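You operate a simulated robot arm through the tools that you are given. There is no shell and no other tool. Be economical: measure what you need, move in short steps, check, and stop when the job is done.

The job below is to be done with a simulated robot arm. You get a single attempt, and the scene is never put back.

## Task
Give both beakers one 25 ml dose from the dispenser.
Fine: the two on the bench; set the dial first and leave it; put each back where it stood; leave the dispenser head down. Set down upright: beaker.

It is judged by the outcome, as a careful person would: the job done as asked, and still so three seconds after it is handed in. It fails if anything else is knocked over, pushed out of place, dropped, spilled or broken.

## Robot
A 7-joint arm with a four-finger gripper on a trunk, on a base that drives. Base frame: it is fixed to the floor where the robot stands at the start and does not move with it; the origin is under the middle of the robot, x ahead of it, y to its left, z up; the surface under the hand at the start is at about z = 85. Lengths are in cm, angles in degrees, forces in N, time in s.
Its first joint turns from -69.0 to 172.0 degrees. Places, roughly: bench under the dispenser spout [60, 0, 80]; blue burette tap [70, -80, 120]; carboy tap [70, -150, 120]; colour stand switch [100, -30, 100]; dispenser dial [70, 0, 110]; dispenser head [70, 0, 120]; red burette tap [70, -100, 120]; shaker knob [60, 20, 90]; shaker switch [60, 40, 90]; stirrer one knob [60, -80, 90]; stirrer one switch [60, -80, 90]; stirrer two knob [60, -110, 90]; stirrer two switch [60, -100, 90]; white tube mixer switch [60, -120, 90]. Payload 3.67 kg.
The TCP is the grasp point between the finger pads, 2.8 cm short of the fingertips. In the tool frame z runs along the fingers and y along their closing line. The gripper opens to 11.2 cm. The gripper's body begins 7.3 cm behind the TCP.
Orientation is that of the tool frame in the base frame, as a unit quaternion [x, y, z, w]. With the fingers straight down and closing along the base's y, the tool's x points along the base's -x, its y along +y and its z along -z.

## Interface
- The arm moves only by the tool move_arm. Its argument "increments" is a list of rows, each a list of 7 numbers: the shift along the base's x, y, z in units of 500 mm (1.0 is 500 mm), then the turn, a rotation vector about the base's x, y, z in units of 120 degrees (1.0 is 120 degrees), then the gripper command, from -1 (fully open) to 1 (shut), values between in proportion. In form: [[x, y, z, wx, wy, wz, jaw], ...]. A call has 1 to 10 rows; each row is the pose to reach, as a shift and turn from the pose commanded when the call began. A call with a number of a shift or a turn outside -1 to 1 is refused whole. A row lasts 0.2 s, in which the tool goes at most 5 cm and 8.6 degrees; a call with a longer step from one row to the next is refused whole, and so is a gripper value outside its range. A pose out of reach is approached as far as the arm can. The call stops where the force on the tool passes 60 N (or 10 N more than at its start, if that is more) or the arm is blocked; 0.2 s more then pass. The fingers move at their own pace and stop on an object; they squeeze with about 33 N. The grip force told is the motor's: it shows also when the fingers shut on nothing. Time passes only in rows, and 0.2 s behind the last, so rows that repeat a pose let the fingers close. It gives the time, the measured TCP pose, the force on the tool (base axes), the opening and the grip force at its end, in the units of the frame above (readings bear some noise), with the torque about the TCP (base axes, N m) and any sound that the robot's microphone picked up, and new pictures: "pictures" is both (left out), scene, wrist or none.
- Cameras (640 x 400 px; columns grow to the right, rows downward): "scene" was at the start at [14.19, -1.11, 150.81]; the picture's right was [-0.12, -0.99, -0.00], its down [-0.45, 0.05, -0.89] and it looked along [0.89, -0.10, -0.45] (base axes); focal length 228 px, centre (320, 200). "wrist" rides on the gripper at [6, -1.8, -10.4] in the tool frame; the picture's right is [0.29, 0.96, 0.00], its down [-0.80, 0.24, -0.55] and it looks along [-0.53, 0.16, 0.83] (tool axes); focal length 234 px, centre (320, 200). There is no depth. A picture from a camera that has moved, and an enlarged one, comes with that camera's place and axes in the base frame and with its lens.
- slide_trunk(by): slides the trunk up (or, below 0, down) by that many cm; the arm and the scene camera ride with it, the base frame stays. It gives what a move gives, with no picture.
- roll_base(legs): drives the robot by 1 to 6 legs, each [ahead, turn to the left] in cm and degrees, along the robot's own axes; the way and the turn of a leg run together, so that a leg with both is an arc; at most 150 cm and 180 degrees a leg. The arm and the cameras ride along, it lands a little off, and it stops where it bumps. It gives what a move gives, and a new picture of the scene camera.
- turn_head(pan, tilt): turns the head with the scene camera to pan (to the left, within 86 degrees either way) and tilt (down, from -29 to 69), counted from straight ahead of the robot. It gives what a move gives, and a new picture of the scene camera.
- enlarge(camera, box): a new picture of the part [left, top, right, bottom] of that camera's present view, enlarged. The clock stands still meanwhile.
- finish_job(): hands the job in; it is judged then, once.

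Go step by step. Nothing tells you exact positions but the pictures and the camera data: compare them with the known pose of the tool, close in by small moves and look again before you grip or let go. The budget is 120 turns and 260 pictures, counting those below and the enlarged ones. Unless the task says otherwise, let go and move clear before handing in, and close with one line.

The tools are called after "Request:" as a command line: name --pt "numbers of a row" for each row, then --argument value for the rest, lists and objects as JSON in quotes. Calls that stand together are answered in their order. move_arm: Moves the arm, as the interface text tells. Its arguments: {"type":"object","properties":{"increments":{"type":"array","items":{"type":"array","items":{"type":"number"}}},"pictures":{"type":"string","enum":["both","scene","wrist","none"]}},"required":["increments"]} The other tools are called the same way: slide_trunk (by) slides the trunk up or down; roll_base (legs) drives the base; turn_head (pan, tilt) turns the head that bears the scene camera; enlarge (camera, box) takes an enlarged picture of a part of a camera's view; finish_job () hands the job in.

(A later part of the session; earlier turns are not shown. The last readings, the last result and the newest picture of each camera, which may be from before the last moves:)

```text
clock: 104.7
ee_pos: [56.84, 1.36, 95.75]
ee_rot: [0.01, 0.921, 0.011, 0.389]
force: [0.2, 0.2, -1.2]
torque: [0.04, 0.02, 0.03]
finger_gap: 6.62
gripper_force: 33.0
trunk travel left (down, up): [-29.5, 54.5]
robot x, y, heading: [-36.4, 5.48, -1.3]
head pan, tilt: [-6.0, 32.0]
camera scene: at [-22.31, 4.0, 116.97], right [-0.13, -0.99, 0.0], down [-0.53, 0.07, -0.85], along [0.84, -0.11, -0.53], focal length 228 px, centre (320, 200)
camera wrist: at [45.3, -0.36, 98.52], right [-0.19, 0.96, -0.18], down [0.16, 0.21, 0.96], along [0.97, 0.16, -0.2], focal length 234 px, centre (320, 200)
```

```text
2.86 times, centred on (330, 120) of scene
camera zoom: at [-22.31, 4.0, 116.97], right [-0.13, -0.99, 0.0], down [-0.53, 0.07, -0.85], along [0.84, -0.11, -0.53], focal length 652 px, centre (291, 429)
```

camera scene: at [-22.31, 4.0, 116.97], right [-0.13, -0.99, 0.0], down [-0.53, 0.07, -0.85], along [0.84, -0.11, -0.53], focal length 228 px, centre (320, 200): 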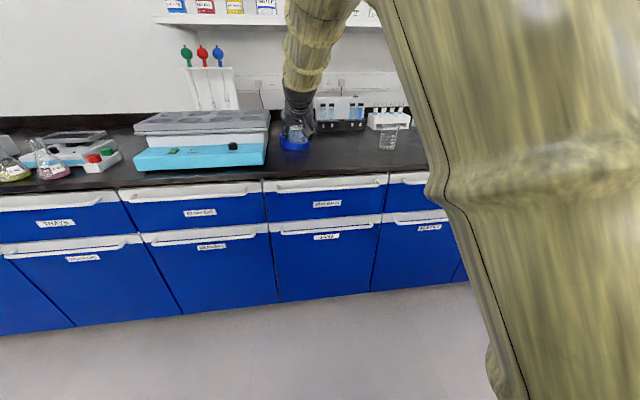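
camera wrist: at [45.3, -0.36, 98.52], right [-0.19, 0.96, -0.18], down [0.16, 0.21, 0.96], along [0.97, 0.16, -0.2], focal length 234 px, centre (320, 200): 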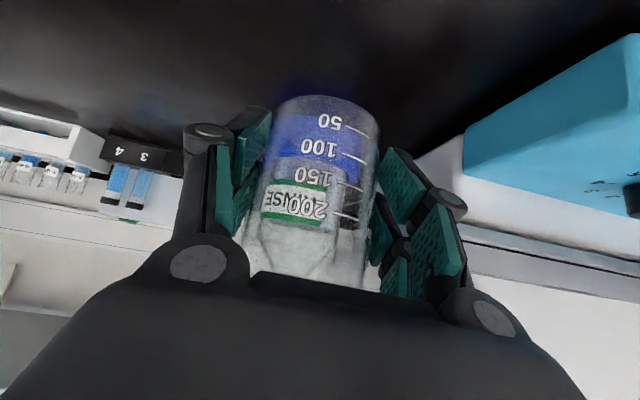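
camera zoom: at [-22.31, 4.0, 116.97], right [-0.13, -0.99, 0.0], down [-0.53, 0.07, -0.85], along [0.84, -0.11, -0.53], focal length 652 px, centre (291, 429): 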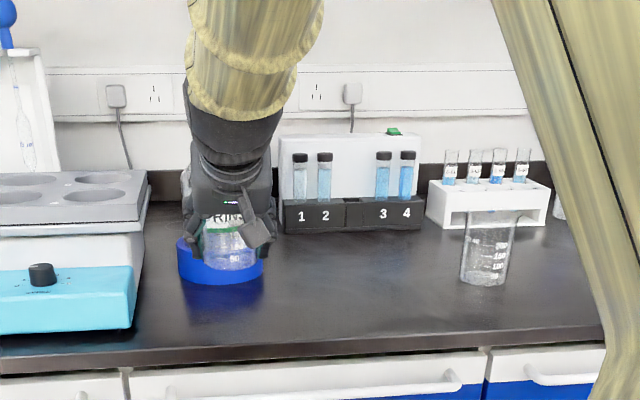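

Recomputing, the ring's front edge is near x=68.5 and the spout tip near (62.7,2.4,104), so the beaker can sit right beneath it. Moving in and lowering.

Request:
move_arm --pt "0.01 0.01 -0.03 0 0 0 0.6" --pt "0.05 0.02 -0.05 0 0 0 0.6" --pt "0.09 0.021 -0.06 0 0 0 0.6" --pt "0.111 0.021 -0.07 0 0 0 0.6" --pictures "both"

```text
clock: 105.9
ee_pos: [62.79, 0.84, 91.74]
ee_rot: [0.02, 0.923, 0.016, 0.385]
force: [0.1, -1.1, -1.3]
torque: [0.01, 0.01, 0.05]
finger_gap: 6.65
gripper_force: 33.3
trunk travel left (down, up): [-29.5, 54.5]
robot x, y, heading: [-36.11, 5.29, -1.2]
head pan, tilt: [-6.0, 32.0]
stopped in row 4: the arm was blocked; the commanded pose is now the measured one
camera scene: at [-22.3, 3.93, 116.97], right [-0.13, -0.99, 0.0], down [-0.53, 0.07, -0.85], along [0.84, -0.11, -0.53], focal length 228 px, centre (320, 200)
camera wrist: at [51.28, -0.77, 94.72], right [-0.18, 0.97, -0.16], down [0.17, 0.19, 0.97], along [0.97, 0.15, -0.2], focal length 234 px, centre (320, 200)
```

scene: 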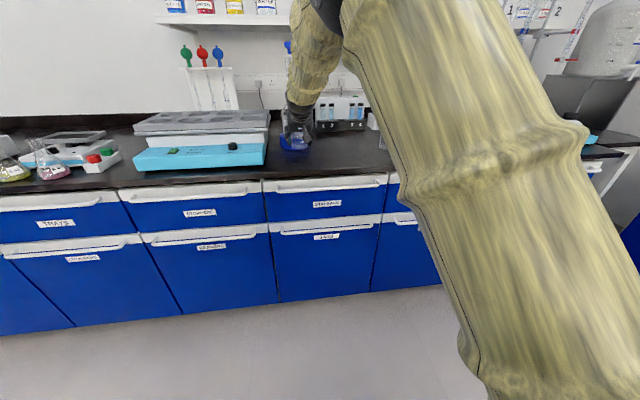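
wrist: 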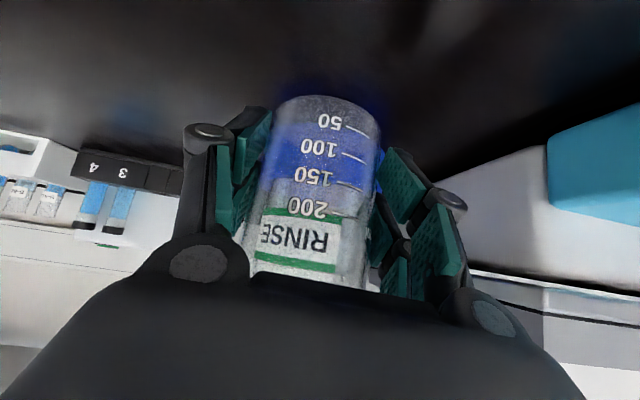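

The y falls short by 1.6 cm, so a 1° base turn will bring it under the spout.

Request:
roll_base --legs '[[0, 1]]'

Request:
enlarge --camera "wrist" --box '[180, 60, 480, 300]'

```text
clock: 106.6
ee_pos: [62.86, 2.72, 91.8]
ee_rot: [0.01, 0.923, 0.02, 0.384]
force: [-0.1, -1.0, -1.8]
torque: [0.01, 0.04, -0.04]
finger_gap: 6.66
gripper_force: 32.4
trunk travel left (down, up): [-29.5, 54.5]
robot x, y, heading: [-36.15, 5.34, -0.2]
head pan, tilt: [-6.0, 32.0]
camera scene: at [-22.28, 4.25, 116.97], right [-0.11, -0.99, 0.0], down [-0.53, 0.06, -0.85], along [0.84, -0.09, -0.53], focal length 228 px, centre (320, 200)
```

scene: 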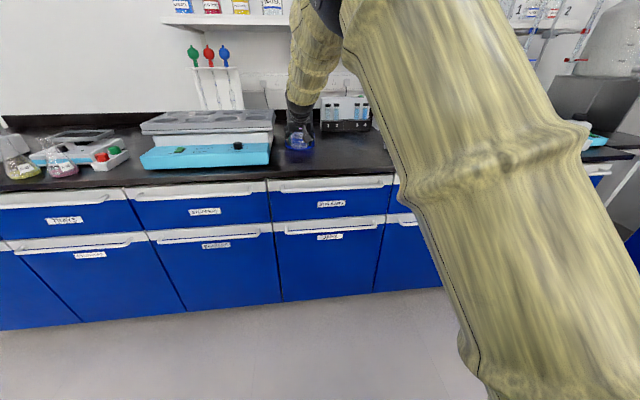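

```text
1.67 times, centred on (330, 180) of wrist
camera zoom: at [51.37, 0.9, 94.75], right [-0.2, 0.97, -0.16], down [0.17, 0.2, 0.97], along [0.97, 0.16, -0.2], focal length 390 px, centre (303, 233)
```

zoom: 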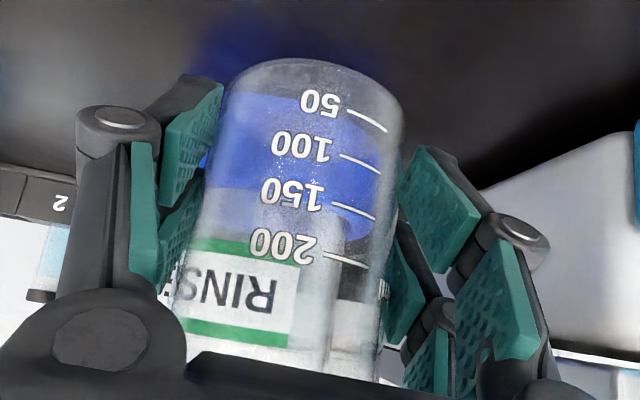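

Request:
slide_trunk --by -1.7

```text
clock: 107.3
ee_pos: [62.88, 2.58, 89.98]
ee_rot: [0.011, 0.923, 0.02, 0.385]
force: [0.4, -0.1, -0.6]
torque: [0.0, 0.03, -0.01]
finger_gap: 6.65
gripper_force: 32.6
trunk travel left (down, up): [-27.8, 56.2]
robot x, y, heading: [-36.16, 5.31, -0.2]
head pan, tilt: [-6.0, 32.0]
```

Request:
slide_trunk --by -0.2

```text
clock: 107.8
ee_pos: [62.95, 2.7, 89.94]
ee_rot: [0.011, 0.923, 0.02, 0.385]
force: [0.7, -0.1, -0.6]
torque: [0.0, 0.01, 0.0]
finger_gap: 6.61
gripper_force: 33.0
trunk travel left (down, up): [-27.6, 56.4]
robot x, y, heading: [-36.63, 5.25, 0.0]
head pan, tilt: [-6.0, 32.0]
```

Request:
slide_trunk --by -0.2

```text
clock: 108.3
ee_pos: [62.86, 2.73, 89.87]
ee_rot: [0.011, 0.923, 0.02, 0.385]
force: [-1.2, 0.7, -1.1]
torque: [0.0, 0.01, 0.0]
finger_gap: 6.65
gripper_force: 32.8
trunk travel left (down, up): [-27.4, 56.6]
robot x, y, heading: [-36.28, 5.19, -0.3]
head pan, tilt: [-6.0, 32.0]
```

Request:
slide_trunk --by -0.3

Request:
move_arm --pt "0 0 0 0 0 0 0.6" --pictures "wrist"

```text
clock: 108.8
ee_pos: [62.89, 2.59, 89.52]
ee_rot: [0.011, 0.923, 0.019, 0.384]
force: [1.1, -0.1, 1.7]
torque: [0.02, -0.02, -0.01]
finger_gap: 6.63
gripper_force: 32.8
trunk travel left (down, up): [-27.1, 56.9]
robot x, y, heading: [-36.37, 5.23, -0.1]
head pan, tilt: [-6.0, 32.0]
```

```text
clock: 109.2
ee_pos: [62.86, 2.77, 89.48]
ee_rot: [0.011, 0.923, 0.02, 0.385]
force: [1.1, 0.0, 2.1]
torque: [-0.06, -0.02, 0.03]
finger_gap: 6.61
gripper_force: 32.6
trunk travel left (down, up): [-27.1, 56.9]
robot x, y, heading: [-36.33, 5.51, -0.2]
head pan, tilt: [-6.0, 32.0]
camera wrist: at [51.36, 0.84, 92.4], right [-0.2, 0.97, -0.16], down [0.17, 0.2, 0.97], along [0.97, 0.16, -0.2], focal length 234 px, centre (320, 200)
```

wrist: 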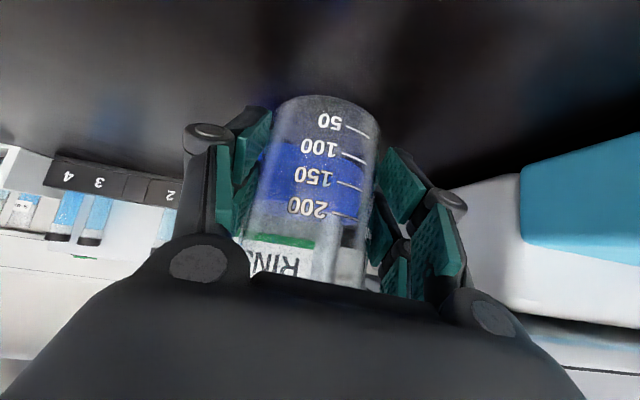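

Now touching the bench (force turned upward). Releasing and backing straight out.

Request:
move_arm --pt "0 0 0 0 0 0 0" --pt "0 0 0 0 0 0 -0.3" --pt "0 0 0 0 0 0 -0.57" --pt "-0.02 0 0 0 0 0 -0.57" --pt "-0.08 0 0 0 0 0 -0.57" --pt "-0.15 0 0 0 0 0 -0.57" --pt "-0.22 0 0.02 0 0 0 -0.57" --pt "-0.28 -0.02 0.06 0 0 0 -0.57" --pictures "both"

Request:
enlarge --camera "wrist" --box '[230, 80, 430, 260]'

```text
clock: 111.0
ee_pos: [48.84, 1.75, 92.57]
ee_rot: [0.01, 0.922, 0.02, 0.385]
force: [-0.4, 0.6, -0.4]
torque: [-0.04, 0.0, 0.0]
finger_gap: 8.82
gripper_force: 0.4
trunk travel left (down, up): [-27.1, 56.9]
robot x, y, heading: [-36.52, 5.59, 0.0]
head pan, tilt: [-6.0, 32.0]
camera scene: at [-22.33, 4.25, 114.58], right [-0.11, -0.99, 0.0], down [-0.53, 0.06, -0.85], along [0.84, -0.09, -0.53], focal length 228 px, centre (320, 200)
camera wrist: at [37.3, -0.12, 95.44], right [-0.2, 0.97, -0.16], down [0.17, 0.2, 0.97], along [0.97, 0.17, -0.2], focal length 234 px, centre (320, 200)
```

scene: 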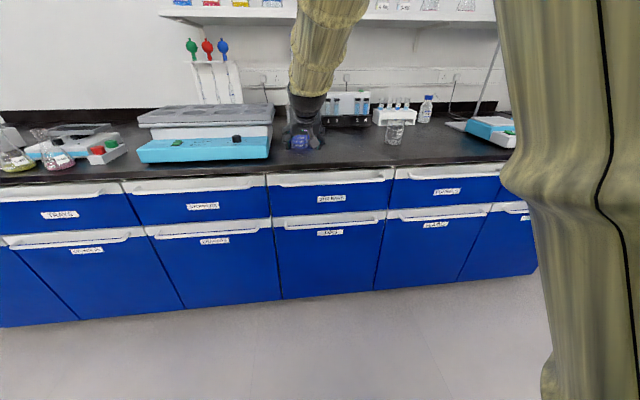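
wrist: 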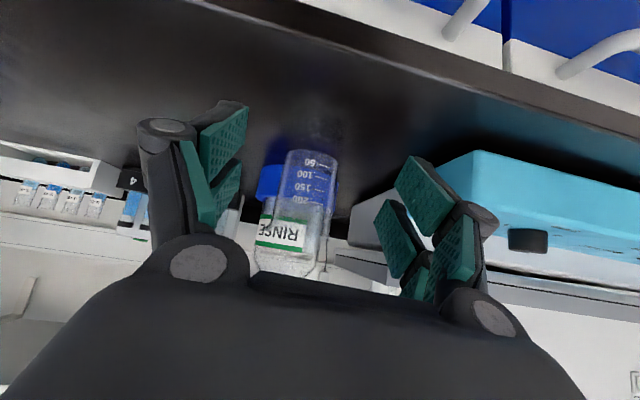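

```text
2.22 times, centred on (330, 170) of wrist
camera zoom: at [37.3, -0.12, 95.44], right [-0.2, 0.97, -0.16], down [0.17, 0.2, 0.97], along [0.97, 0.17, -0.2], focal length 520 px, centre (298, 267)
```

zoom: 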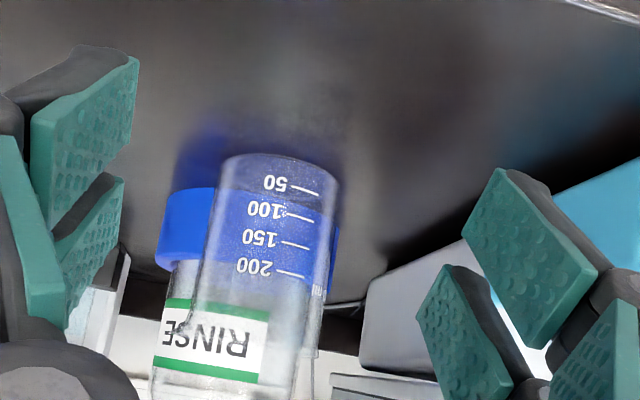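

Beaker one stands under the spout. Next I raise the trunk and approach the pump head to inspect it.

Request:
slide_trunk --by 30

Request:
roll_base --legs '[[10, 0]]'

Request:
move_arm --pt "0 0 0 0 0 0 -0.3" --pictures "wrist"

```text
clock: 114.0
ee_pos: [48.96, 1.6, 122.49]
ee_rot: [0.012, 0.923, 0.019, 0.385]
force: [0.1, 0.3, 0.2]
torque: [0.01, -0.03, 0.04]
finger_gap: 8.79
gripper_force: 0.1
trunk travel left (down, up): [-57.1, 26.9]
robot x, y, heading: [-36.14, 5.5, -0.3]
head pan, tilt: [-6.0, 32.0]
```

```text
clock: 115.2
ee_pos: [59.08, 1.57, 122.42]
ee_rot: [0.011, 0.923, 0.02, 0.384]
force: [0.2, 0.3, -0.2]
torque: [0.0, 0.0, 0.0]
finger_gap: 8.8
gripper_force: 0.1
trunk travel left (down, up): [-57.1, 26.9]
robot x, y, heading: [-26.1, 5.64, -0.2]
head pan, tilt: [-6.0, 32.0]
camera scene: at [-12.11, 4.2, 144.55], right [-0.11, -0.99, 0.0], down [-0.53, 0.06, -0.85], along [0.84, -0.09, -0.53], focal length 228 px, centre (320, 200)
```

scene: 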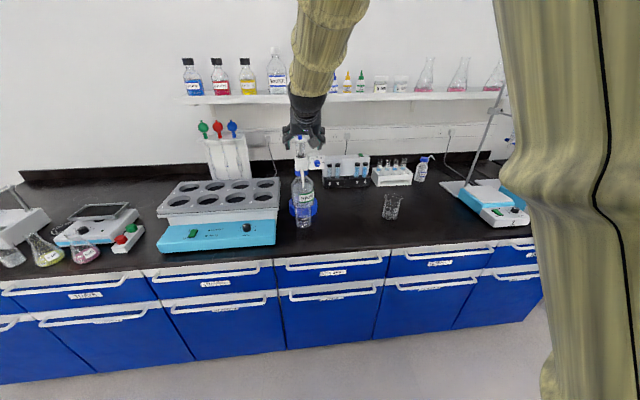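

```text
clock: 115.6
ee_pos: [58.89, 1.64, 122.38]
ee_rot: [0.01, 0.923, 0.021, 0.384]
force: [0.2, -0.4, -1.1]
torque: [0.0, 0.03, 0.0]
finger_gap: 7.29
gripper_force: 0.0
trunk travel left (down, up): [-57.1, 26.9]
robot x, y, heading: [-26.14, 5.21, -0.2]
head pan, tilt: [-6.0, 32.0]
camera wrist: at [47.43, -0.24, 125.33], right [-0.2, 0.97, -0.16], down [0.17, 0.2, 0.97], along [0.97, 0.16, -0.2], focal length 234 px, centre (320, 200)
```

wrist: 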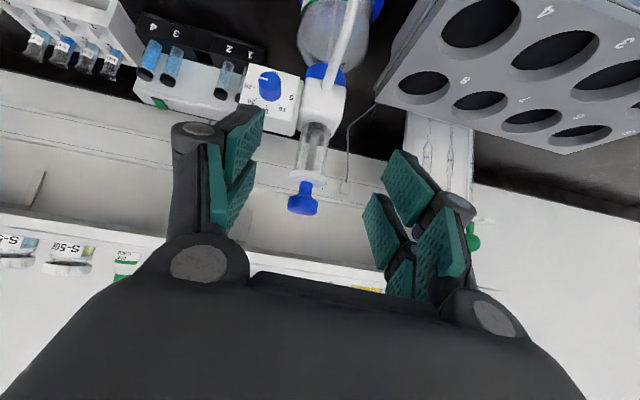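

Request:
enlarge --camera "wrist" --box '[240, 60, 380, 230]'

Request:
enlarge --camera "scene" --box '[270, 110, 340, 230]'

```text
2.35 times, centred on (310, 145) of wrist
camera zoom: at [47.43, -0.24, 125.33], right [-0.2, 0.97, -0.16], down [0.17, 0.2, 0.97], along [0.97, 0.16, -0.2], focal length 551 px, centre (344, 329)
```

zoom: 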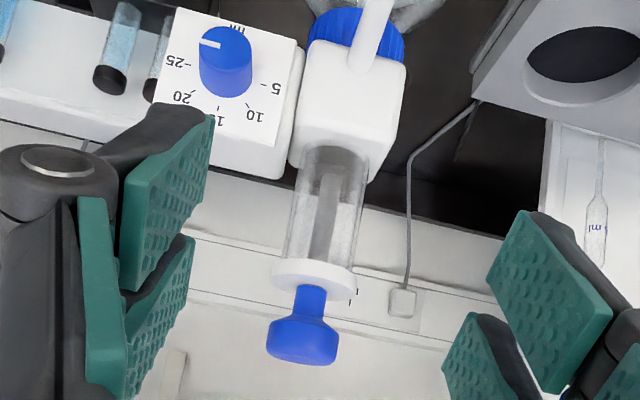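

```text
3.33 times, centred on (305, 170) of scene
camera zoom: at [-12.27, 4.2, 144.57], right [-0.11, -0.99, 0.0], down [-0.53, 0.06, -0.85], along [0.84, -0.09, -0.53], focal length 760 px, centre (370, 300)
```

zoom: 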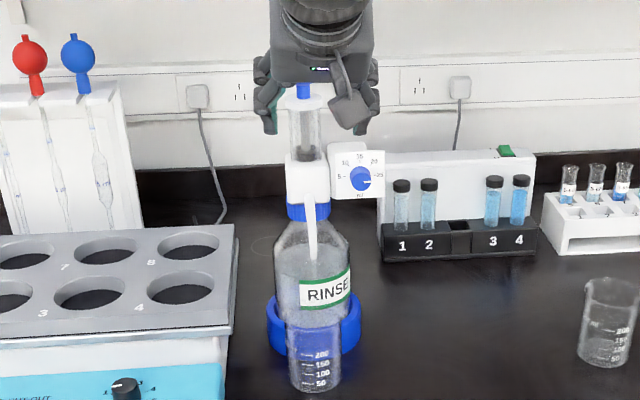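

The dial reads 25 and the beaker is under the spout. The knob centre is at about (74,2.3,120.8). Approaching to straddle it.

Request:
move_arm --pt "0.06 0.005 0.01 0 0 0 -0.1" --pt "0.12 0.01 0.01 0 0 0 0" --pt "0.18 0.013 0.0 0 0 0 0.05" --pt "0.24 0.013 -0.01 0 0 0 0.05" --pt "0.27 0.013 -0.015 0 0 0 0.05" --pictures "both"

Request:
enlarge --camera "wrist" --box '[210, 90, 430, 290]'

```text
clock: 116.8
ee_pos: [72.39, 2.31, 121.64]
ee_rot: [0.01, 0.923, 0.021, 0.384]
force: [-0.3, -0.7, 0.1]
torque: [0.03, 0.0, -0.01]
finger_gap: 5.32
gripper_force: 0.2
trunk travel left (down, up): [-57.1, 26.9]
robot x, y, heading: [-25.78, 5.16, -0.4]
head pan, tilt: [-6.0, 32.0]
camera scene: at [-12.27, 4.19, 144.57], right [-0.11, -0.99, 0.0], down [-0.53, 0.06, -0.85], along [0.84, -0.09, -0.53], focal length 228 px, centre (320, 200)
camera wrist: at [60.9, 0.39, 124.54], right [-0.2, 0.97, -0.16], down [0.17, 0.2, 0.97], along [0.97, 0.16, -0.2], focal length 234 px, centre (320, 200)
```

scene: 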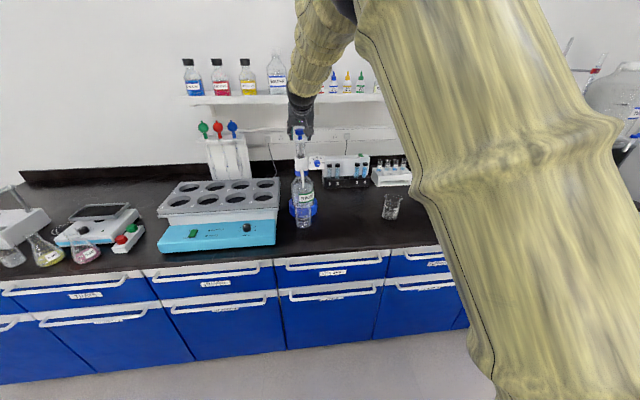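
wrist: 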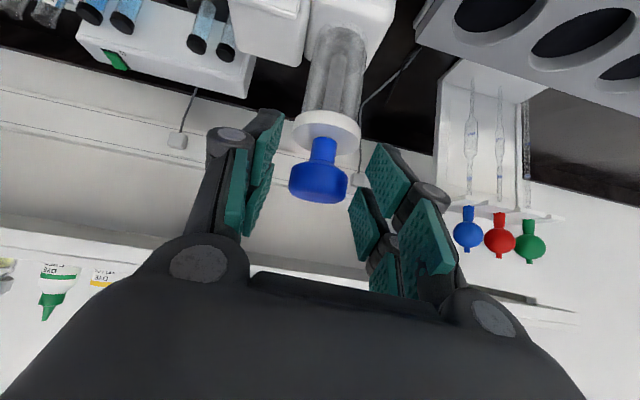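

```text
2.00 times, centred on (320, 190) of wrist
camera zoom: at [60.9, 0.39, 124.54], right [-0.2, 0.97, -0.16], down [0.17, 0.2, 0.97], along [0.97, 0.16, -0.2], focal length 468 px, centre (320, 220)
```

zoom: 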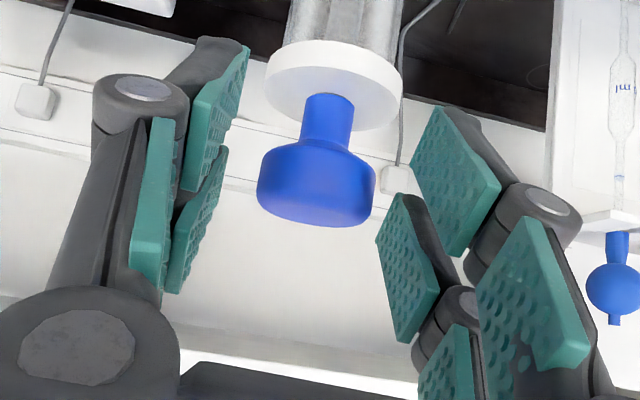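

Request:
move_arm --pt "0.02 -0.001 -0.006 0 0 0 0.05" --pt "0.02 -0.001 -0.006 0 0 0 0.4" --pt "0.02 -0.001 -0.006 0 0 0 0.8" --pt "0.02 -0.001 -0.006 0 0 0 0.8" --pictures "wrist"

```text
clock: 117.8
ee_pos: [73.42, 2.22, 121.29]
ee_rot: [0.01, 0.923, 0.02, 0.384]
force: [3.6, 3.7, -4.5]
torque: [0.24, -0.21, 0.01]
finger_gap: 3.82
gripper_force: 44.6
trunk travel left (down, up): [-57.1, 26.9]
robot x, y, heading: [-26.45, 5.17, -0.2]
head pan, tilt: [-6.0, 32.0]
camera wrist: at [61.98, 0.4, 124.19], right [-0.2, 0.97, -0.16], down [0.17, 0.2, 0.97], along [0.97, 0.16, -0.2], focal length 234 px, centre (320, 200)
```

wrist: 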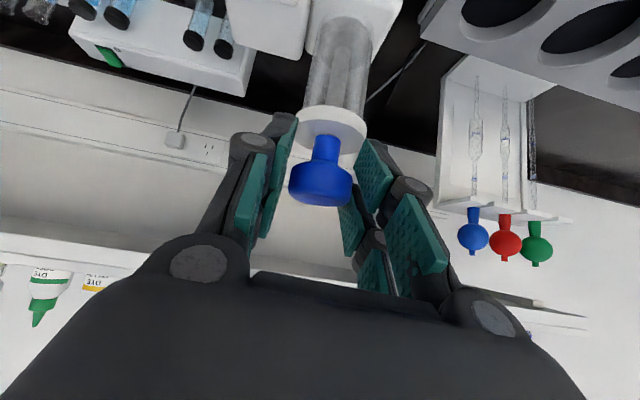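

Request:
enlarge --camera "wrist" --box '[230, 80, 430, 260]'

```text
2.22 times, centred on (330, 170) of wrist
camera zoom: at [61.98, 0.4, 124.19], right [-0.2, 0.97, -0.16], down [0.17, 0.2, 0.97], along [0.97, 0.16, -0.2], focal length 520 px, centre (298, 267)
```

zoom: 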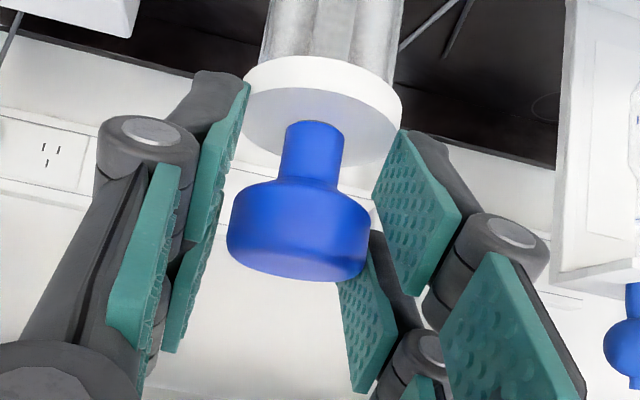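

The fingertips caught the white cap rather than the knob. I'll open, raise about 1 cm and close again.

Request:
move_arm --pt "0 0 0 0 0 0 0.2" --pt "0 0 0 0 0 0 0.1" --pt "-0.008 0.001 0.012 0 0 0 0.1" --pt "-0.01 0.001 0.02 0 0 0 0.1" --pt "-0.01 0.001 0.02 0 0 0 0.5" --pt "-0.01 0.001 0.02 0 0 0 0.8" --pt "-0.01 0.001 0.02 0 0 0 0.8" --pictures "wrist"

Request:
enlarge --camera "wrist" --box '[230, 80, 430, 260]'

```text
clock: 119.4
ee_pos: [73.01, 2.36, 122.44]
ee_rot: [0.011, 0.923, 0.019, 0.384]
force: [-0.5, 2.6, -0.2]
torque: [0.47, 0.25, 0.18]
finger_gap: 3.35
gripper_force: 44.4
trunk travel left (down, up): [-57.1, 26.9]
robot x, y, heading: [-26.2, 5.07, -0.2]
head pan, tilt: [-6.0, 32.0]
camera wrist: at [61.42, 0.5, 125.3], right [-0.2, 0.97, -0.16], down [0.17, 0.2, 0.97], along [0.97, 0.16, -0.2], focal length 234 px, centre (320, 200)
```

wrist: 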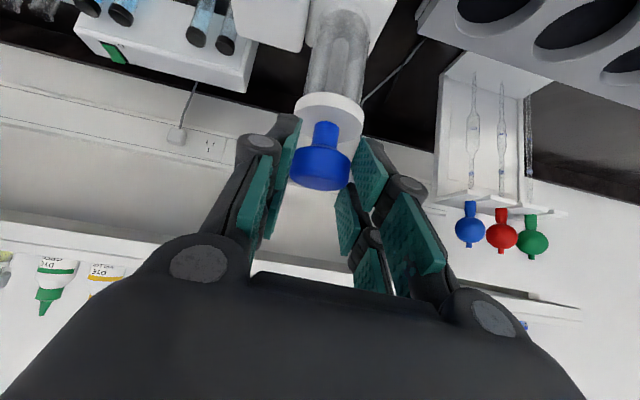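

```text
2.22 times, centred on (330, 170) of wrist
camera zoom: at [61.42, 0.5, 125.3], right [-0.2, 0.97, -0.16], down [0.17, 0.2, 0.97], along [0.97, 0.16, -0.2], focal length 520 px, centre (298, 267)
```

zoom: 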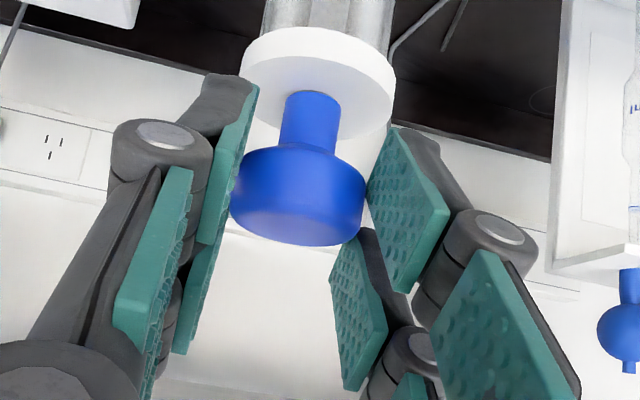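

The gap of 3.35 cm matches the knob. Lifting gently.

Request:
move_arm --pt "0 0 0.01 0 0 0 0.9" --pt "0 0 0.02 0 0 0 0.9" --pt "0 0 0.03 0 0 0 0.9" --pt "0 0 0.04 0 0 0 0.9" --pictures "wrist"

```text
clock: 120.4
ee_pos: [72.96, 2.49, 124.34]
ee_rot: [0.011, 0.923, 0.019, 0.385]
force: [0.2, 5.3, -1.7]
torque: [0.51, 0.28, 0.19]
finger_gap: 3.36
gripper_force: 44.8
trunk travel left (down, up): [-57.1, 26.9]
robot x, y, heading: [-26.66, 5.54, -0.2]
head pan, tilt: [-6.0, 32.0]
camera wrist: at [61.42, 0.5, 127.29], right [-0.2, 0.97, -0.16], down [0.17, 0.2, 0.97], along [0.97, 0.16, -0.2], focal length 234 px, centre (320, 200)
```

wrist: 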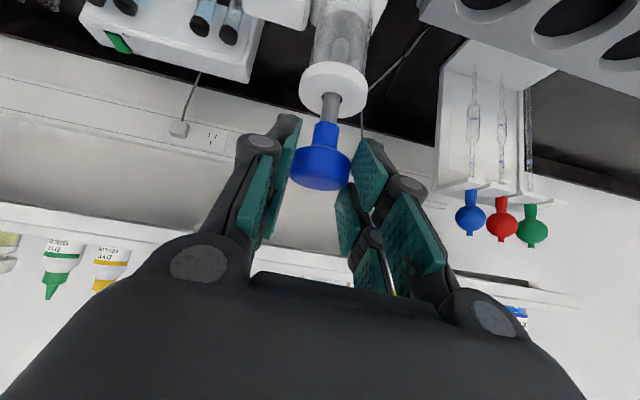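

Request:
move_arm --pt "0 0 0.01 0 0 0 0.9" --pt "0 0 0.02 0 0 0 0.9" --pt "0 0 0.03 0 0 0 0.9" --pictures "wrist"

```text
clock: 121.2
ee_pos: [72.89, 2.33, 125.85]
ee_rot: [0.01, 0.923, 0.02, 0.384]
force: [2.1, 4.5, -0.2]
torque: [0.43, 0.14, 0.11]
finger_gap: 3.36
gripper_force: 44.9
trunk travel left (down, up): [-57.1, 26.9]
robot x, y, heading: [-26.6, 5.3, -0.2]
head pan, tilt: [-6.0, 32.0]
camera wrist: at [61.41, 0.51, 128.82], right [-0.2, 0.97, -0.16], down [0.17, 0.2, 0.97], along [0.97, 0.16, -0.2], focal length 234 px, centre (320, 200)
```

wrist: 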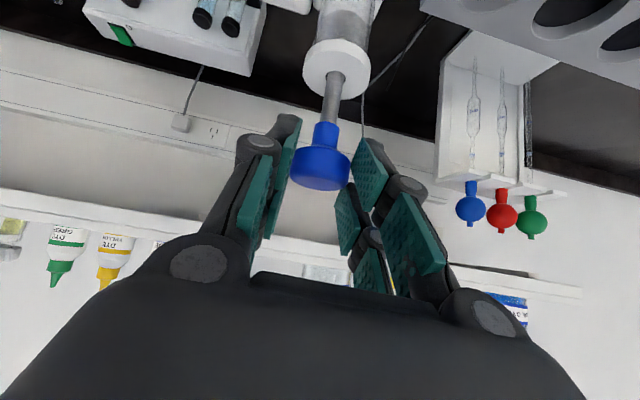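

Request:
move_arm --pt "0 0 0.008 0 0 0 0.9" --pt "0 0 0.016 0 0 0 0.9" --pictures "wrist"

```text
clock: 121.8
ee_pos: [72.94, 2.37, 126.76]
ee_rot: [0.01, 0.923, 0.02, 0.385]
force: [1.7, 4.4, -0.4]
torque: [0.48, 0.32, 0.13]
finger_gap: 3.37
gripper_force: 44.7
trunk travel left (down, up): [-57.1, 26.9]
robot x, y, heading: [-26.28, 5.19, -0.1]
head pan, tilt: [-6.0, 32.0]
camera wrist: at [61.41, 0.5, 129.59], right [-0.2, 0.97, -0.16], down [0.17, 0.2, 0.97], along [0.97, 0.16, -0.2], focal length 234 px, centre (320, 200)
```

wrist: 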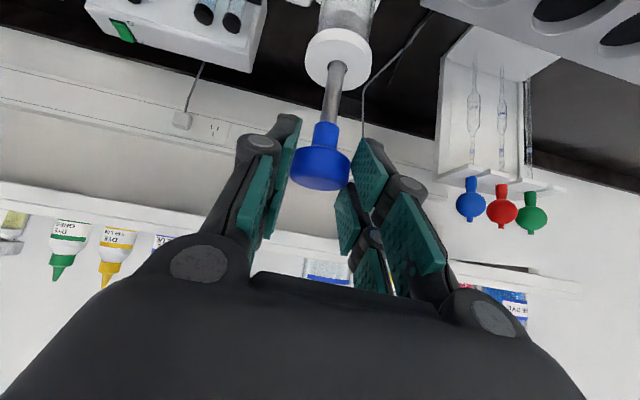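

Request:
move_arm --pt "0 0 0.006 0 0 0 0.9" --pt "0 0 0.012 0 0 0 0.9" --pictures "none"

Request:
move_arm --pt "0 0 0.005 0 0 0 0.9" --pt "0 0 0.01 0 0 0 0.9" --pictures "wrist"

```text
clock: 122.4
ee_pos: [72.81, 2.31, 127.27]
ee_rot: [0.01, 0.923, 0.02, 0.385]
force: [0.5, 4.3, -0.5]
torque: [0.53, 0.03, 0.13]
finger_gap: 3.37
gripper_force: 45.2
trunk travel left (down, up): [-57.1, 26.9]
robot x, y, heading: [-26.11, 6.03, 0.1]
head pan, tilt: [-6.0, 32.0]
```

```text
clock: 123.0
ee_pos: [72.93, 2.37, 127.53]
ee_rot: [0.011, 0.924, 0.019, 0.382]
force: [-6.0, 6.4, -14.2]
torque: [0.46, -0.23, -0.06]
finger_gap: 3.35
gripper_force: 45.3
trunk travel left (down, up): [-57.1, 26.9]
robot x, y, heading: [-26.53, 4.93, -0.1]
head pan, tilt: [-6.0, 32.0]
camera wrist: at [61.42, 0.51, 130.41], right [-0.2, 0.97, -0.16], down [0.17, 0.2, 0.96], along [0.96, 0.16, -0.21], focal length 234 px, centre (320, 200)
```

wrist: 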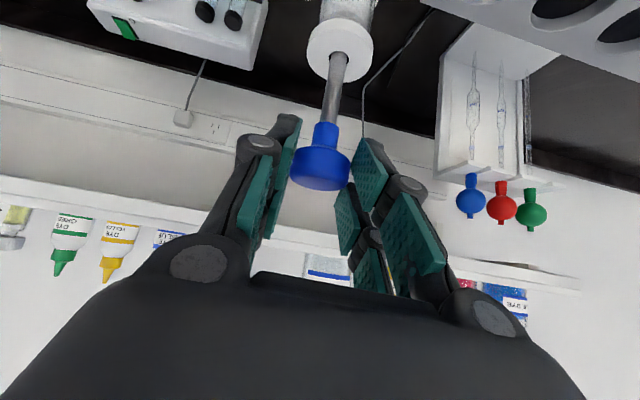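

The upper stop was reached after a 5.0 cm stroke, which fits 25 ml. Now pressing down smoothly to the bottom.

Request:
move_arm --pt "0 0 -0.014 0 0 0 0.9" --pt "0 0 -0.028 0 0 0 0.9" --pt "0 0 -0.042 0 0 0 0.9" --pt "0 0 -0.056 0 0 0 0.9" --pt "0 0 -0.07 0 0 0 0.9" --pt "0 0 -0.084 0 0 0 0.9" --pt "0 0 -0.098 0 0 0 0.9" --pt "0 0 -0.106 0 0 0 0.9" --pt "0 0 -0.112 0 0 0 0.9" --pictures "both"

Request:
enlarge --camera "scene" --box '[270, 110, 340, 240]'

```text
clock: 125.0
ee_pos: [72.84, 2.34, 122.36]
ee_rot: [0.01, 0.922, 0.02, 0.386]
force: [-2.8, 5.5, 5.2]
torque: [0.41, 0.66, 0.28]
finger_gap: 3.33
gripper_force: 44.9
trunk travel left (down, up): [-57.1, 26.9]
robot x, y, heading: [-26.14, 5.05, -0.0]
head pan, tilt: [-6.0, 32.0]
camera scene: at [-12.37, 4.31, 144.59], right [-0.11, -0.99, 0.0], down [-0.53, 0.06, -0.85], along [0.84, -0.09, -0.53], focal length 228 px, centre (320, 200)
camera wrist: at [61.37, 0.51, 125.21], right [-0.2, 0.97, -0.16], down [0.17, 0.2, 0.97], along [0.97, 0.16, -0.2], focal length 234 px, centre (320, 200)
```

scene: 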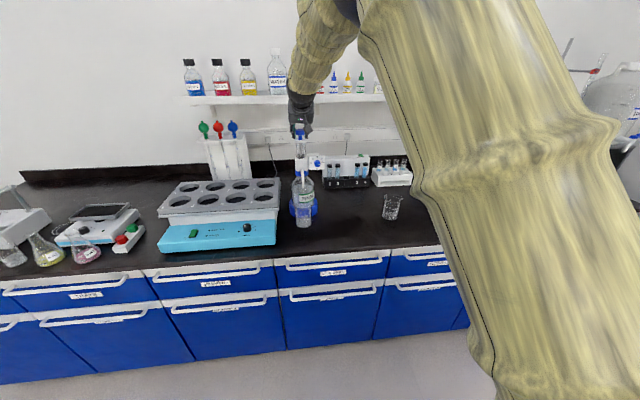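
wrist: 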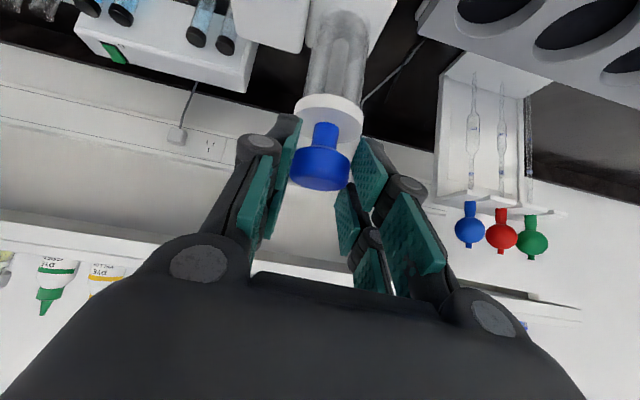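

```text
3.08 times, centred on (305, 175) of scene
camera zoom: at [-12.37, 4.31, 144.59], right [-0.11, -0.99, 0.0], down [-0.53, 0.06, -0.85], along [0.84, -0.09, -0.53], focal length 702 px, centre (366, 277)
```

zoom: 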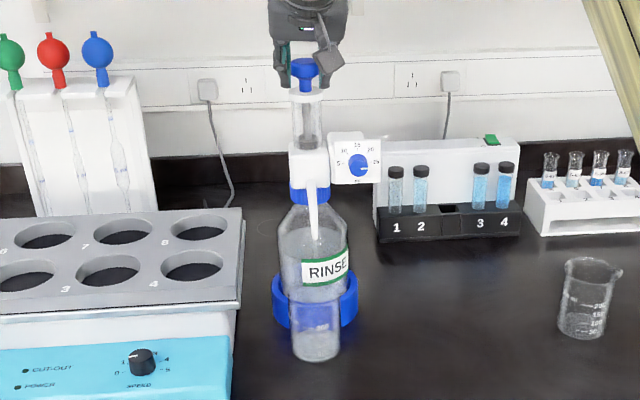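

Request:
move_arm --pt "0 0 -0.006 0 0 0 0.9" --pt "0 0 -0.008 0 0 0 0.9" --pictures "none"

Request:
enlarge --camera "scene" --box '[285, 190, 320, 235]'

```text
clock: 125.6
ee_pos: [72.88, 2.33, 122.25]
ee_rot: [0.011, 0.921, 0.02, 0.388]
force: [5.3, 6.4, 20.2]
torque: [0.53, -0.33, 0.17]
finger_gap: 3.33
gripper_force: 45.4
trunk travel left (down, up): [-57.1, 26.9]
robot x, y, heading: [-26.68, 5.35, -0.3]
head pan, tilt: [-6.0, 32.0]
```

```text
8.89 times, centred on (302, 212) of scene
camera zoom: at [-12.48, 4.31, 144.62], right [-0.11, -0.99, 0.0], down [-0.53, 0.06, -0.85], along [0.84, -0.09, -0.53], focal length 2027 px, centre (476, 89)
```

zoom: 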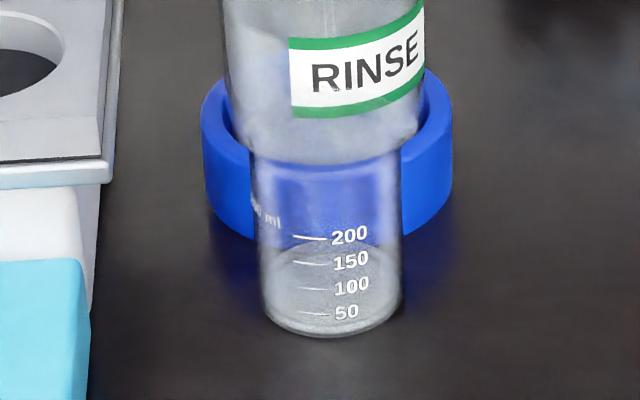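

Bottomed out and dispensed. Release and retreat along the way I came.

Request:
move_arm --pt "0 0 0.008 0 0 0 0.5" --pt "0 0 0.008 0 0 0 0.1" --pt "0 0 0.008 0 0 0 0.0" --pt "-0.04 0 0.008 0 0 0 0.0" --pt "-0.12 0 0.01 0 0 0 0.0" --pt "-0.2 -0.01 0.01 0 0 0 -0.3" --pt "-0.27 -0.012 0.01 0 0 0 -0.57" --pictures "wrist"

Request:
roll_base --legs '[[-10, 0]]'

Request:
slide_trunk --by -30

```text
clock: 127.2
ee_pos: [59.27, 1.73, 122.45]
ee_rot: [0.01, 0.922, 0.02, 0.386]
force: [-0.9, 0.7, -0.3]
torque: [0.0, -0.03, -0.02]
finger_gap: 8.82
gripper_force: 0.2
trunk travel left (down, up): [-57.1, 26.9]
robot x, y, heading: [-26.41, 4.84, -0.5]
head pan, tilt: [-6.0, 32.0]
camera wrist: at [47.72, -0.17, 125.25], right [-0.2, 0.97, -0.16], down [0.17, 0.2, 0.97], along [0.97, 0.16, -0.2], focal length 234 px, centre (320, 200)
```

wrist: 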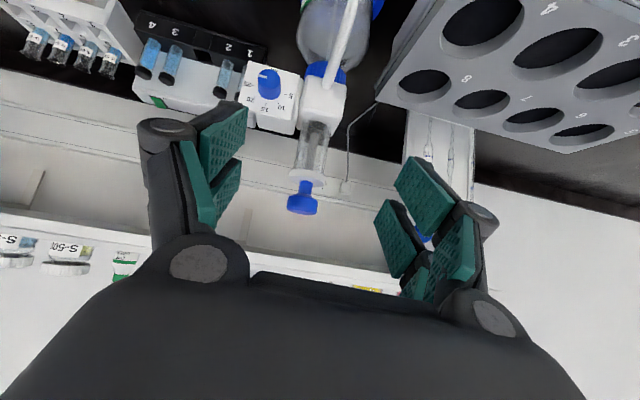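

```text
clock: 128.3
ee_pos: [49.26, 1.82, 122.24]
ee_rot: [0.009, 0.922, 0.02, 0.385]
force: [-0.5, 0.2, -0.3]
torque: [0.0, 0.01, 0.0]
finger_gap: 8.82
gripper_force: 0.0
trunk travel left (down, up): [-57.1, 26.9]
robot x, y, heading: [-36.48, 5.09, 0.0]
head pan, tilt: [-6.0, 32.0]
camera scene: at [-22.52, 4.25, 144.58], right [-0.11, -0.99, 0.0], down [-0.53, 0.06, -0.85], along [0.84, -0.09, -0.53], focal length 228 px, centre (320, 200)
```

scene: 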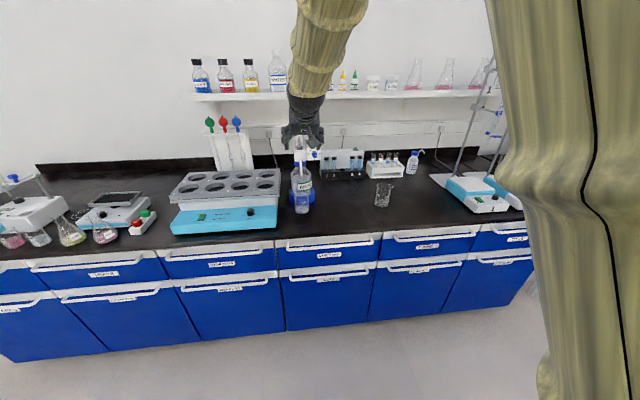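

```text
clock: 131.3
ee_pos: [49.29, 1.82, 92.29]
ee_rot: [0.01, 0.923, 0.02, 0.385]
force: [-0.6, -0.3, -0.3]
torque: [0.02, -0.01, -0.01]
finger_gap: 8.79
gripper_force: 0.1
trunk travel left (down, up): [-27.1, 56.9]
robot x, y, heading: [-36.43, 5.31, -0.3]
head pan, tilt: [-6.0, 32.0]
```

Request:
move_arm --pt "0.06 0.018 -0.035 0 0 0 -0.57" --pt "0.13 0.018 -0.05 0 0 0 -0.57" --pt "0.2 0.018 -0.052 0 0 0 -0.57" --pt "0.25 0.018 -0.052 0 0 0 -0.57" --pt "0.271 0.018 -0.052 0 0 0 -0.57" --pictures "wrist"

```text
clock: 132.5
ee_pos: [62.99, 2.69, 89.69]
ee_rot: [0.01, 0.923, 0.02, 0.385]
force: [-0.3, -0.4, -0.5]
torque: [0.0, -0.02, -0.02]
finger_gap: 8.79
gripper_force: 0.0
trunk travel left (down, up): [-27.1, 56.9]
robot x, y, heading: [-36.66, 5.23, -0.4]
head pan, tilt: [-6.0, 32.0]
camera wrist: at [51.37, 0.83, 92.51], right [-0.2, 0.97, -0.16], down [0.17, 0.2, 0.97], along [0.97, 0.17, -0.2], focal length 234 px, centre (320, 200)
```

wrist: 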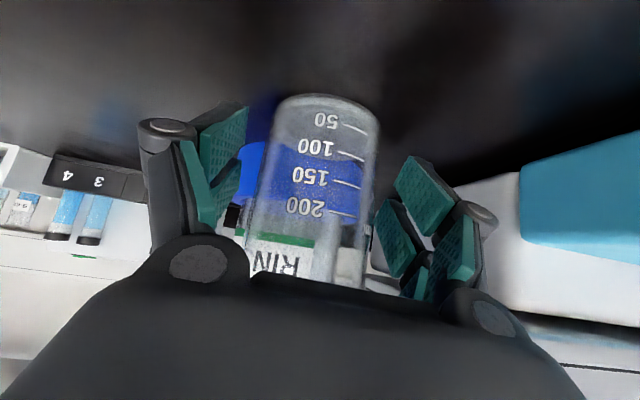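

The beaker now holds a clear dose. Gripping, lifting and backing out gently.

Request:
move_arm --pt "0 0 0 0 0 0 -0.2" --pt "0 0 0 0 0 0 0.2" --pt "0 0 0 0 0 0 0.6" --pt "0 0 0.01 0 0 0 0.6" --pt "0 0 0.03 0 0 0 0.6" --pt "0 0 0.05 0 0 0 0.6" --pt "-0.03 0 0.055 0 0 0 0.6" --pt "-0.07 0 0.055 0 0 0 0.6" --pt "-0.1 -0.01 0.055 0 0 0 0.6" --pt "-0.12 -0.03 0.055 0 0 0 0.6" --pictures "wrist"

```text
clock: 134.7
ee_pos: [56.9, 1.19, 92.51]
ee_rot: [0.01, 0.923, 0.02, 0.384]
force: [0.3, -0.1, -1.1]
torque: [0.0, 0.02, -0.04]
finger_gap: 6.64
gripper_force: 33.1
trunk travel left (down, up): [-27.1, 56.9]
robot x, y, heading: [-36.16, 5.0, -0.3]
head pan, tilt: [-6.0, 32.0]
camera wrist: at [45.35, -0.64, 95.35], right [-0.2, 0.97, -0.16], down [0.17, 0.2, 0.97], along [0.97, 0.17, -0.2], focal length 234 px, centre (320, 200)
```

wrist: 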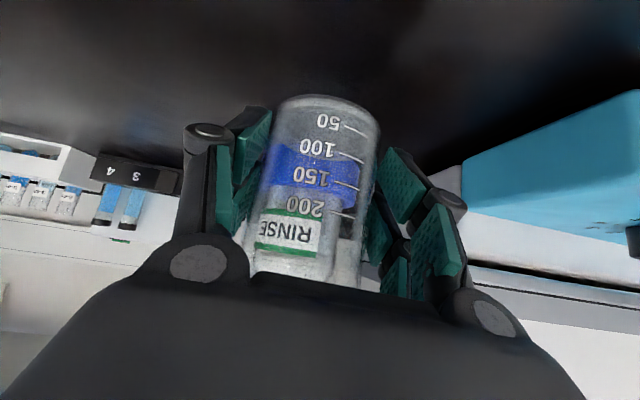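

Request:
move_arm --pt "0 -0.03 0 0 0 0 0.6" --pt "0.01 -0.085 0 0 0 0 0.6" --pt "0.02 -0.14 0 0 0 0 0.6" --pt "0.03 -0.2 0 0 0 0 0.6" --pt "0.04 -0.26 0 0 0 0 0.6" --pt "0.05 -0.32 0 0 0 0 0.6" --pt "0.06 -0.38 0 0 0 0 0.6" --pt "0.07 -0.44 0 0 0 0 0.6" --pt "0.08 -0.49 0 0 0 0 0.6" --pt "0.08 -0.514 0 0 0 0 0.6" --pictures "both"

```text
clock: 136.9
ee_pos: [60.94, -24.63, 92.37]
ee_rot: [0.011, 0.923, 0.019, 0.384]
force: [-0.2, 0.3, -1.0]
torque: [-0.01, 0.03, -0.03]
finger_gap: 6.62
gripper_force: 33.4
trunk travel left (down, up): [-27.1, 56.9]
robot x, y, heading: [-36.18, 5.07, -0.1]
head pan, tilt: [-6.0, 32.0]
camera scene: at [-22.39, 4.16, 114.57], right [-0.11, -0.99, 0.0], down [-0.53, 0.06, -0.85], along [0.84, -0.09, -0.53], focal length 228 px, centre (320, 200)
camera wrist: at [49.44, -26.49, 95.31], right [-0.2, 0.97, -0.16], down [0.17, 0.2, 0.97], along [0.97, 0.17, -0.2], focal length 234 px, centre (320, 200)
```

scene: 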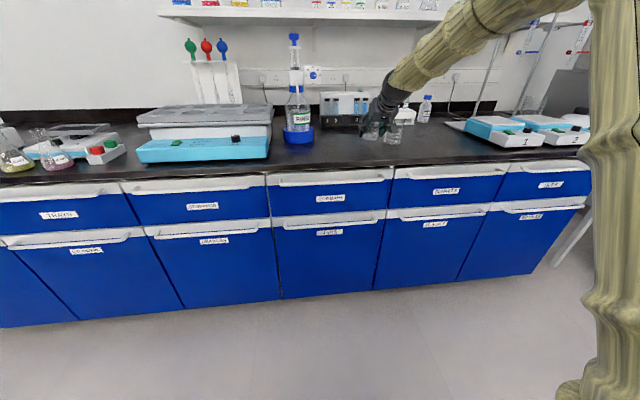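
wrist: 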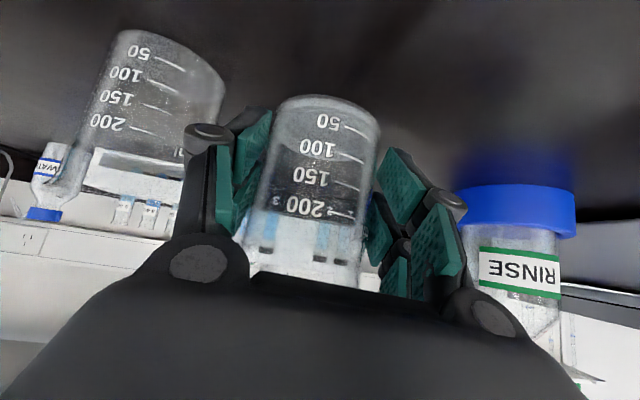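

Request:
move_arm --pt "0.03 0.002 0 0 0 0 0.6" --pt "0.064 0.002 -0.01 0 0 0 0.6" --pt "0.064 0.002 -0.03 0 0 0 0.6" --pt "0.064 0.002 -0.045 0 0 0 0.6" --pt "0.064 0.002 -0.053 0 0 0 0.6" --pt "0.064 0.002 -0.057 0 0 0 0.6" --pictures "both"

```text
clock: 138.3
ee_pos: [64.16, -24.55, 89.69]
ee_rot: [0.01, 0.922, 0.019, 0.387]
force: [2.8, -0.8, 5.2]
torque: [-0.24, -0.21, 0.03]
finger_gap: 6.64
gripper_force: 33.1
trunk travel left (down, up): [-27.1, 56.9]
robot x, y, heading: [-36.54, 5.2, -0.2]
head pan, tilt: [-6.0, 32.0]
camera scene: at [-22.43, 4.18, 114.59], right [-0.11, -0.99, 0.0], down [-0.53, 0.06, -0.85], along [0.84, -0.09, -0.53], focal length 228 px, centre (320, 200)
camera wrist: at [52.56, -26.34, 92.56], right [-0.2, 0.97, -0.16], down [0.17, 0.2, 0.97], along [0.97, 0.17, -0.2], focal length 234 px, centre (320, 200)
```

scene: 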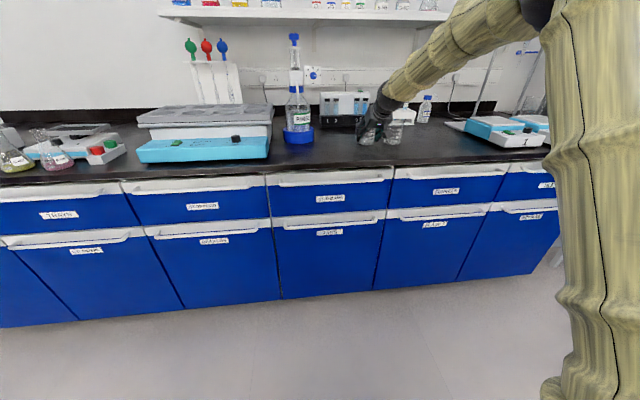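
wrist: 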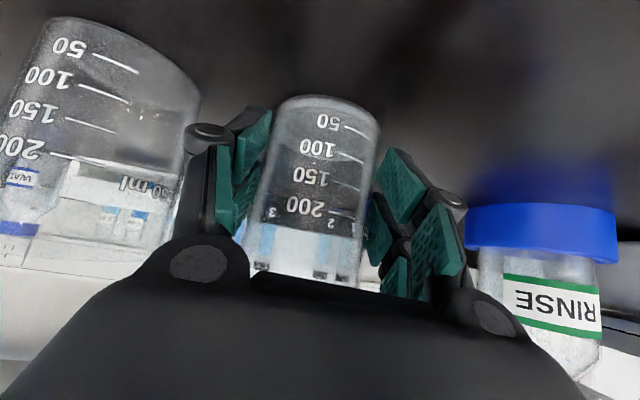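

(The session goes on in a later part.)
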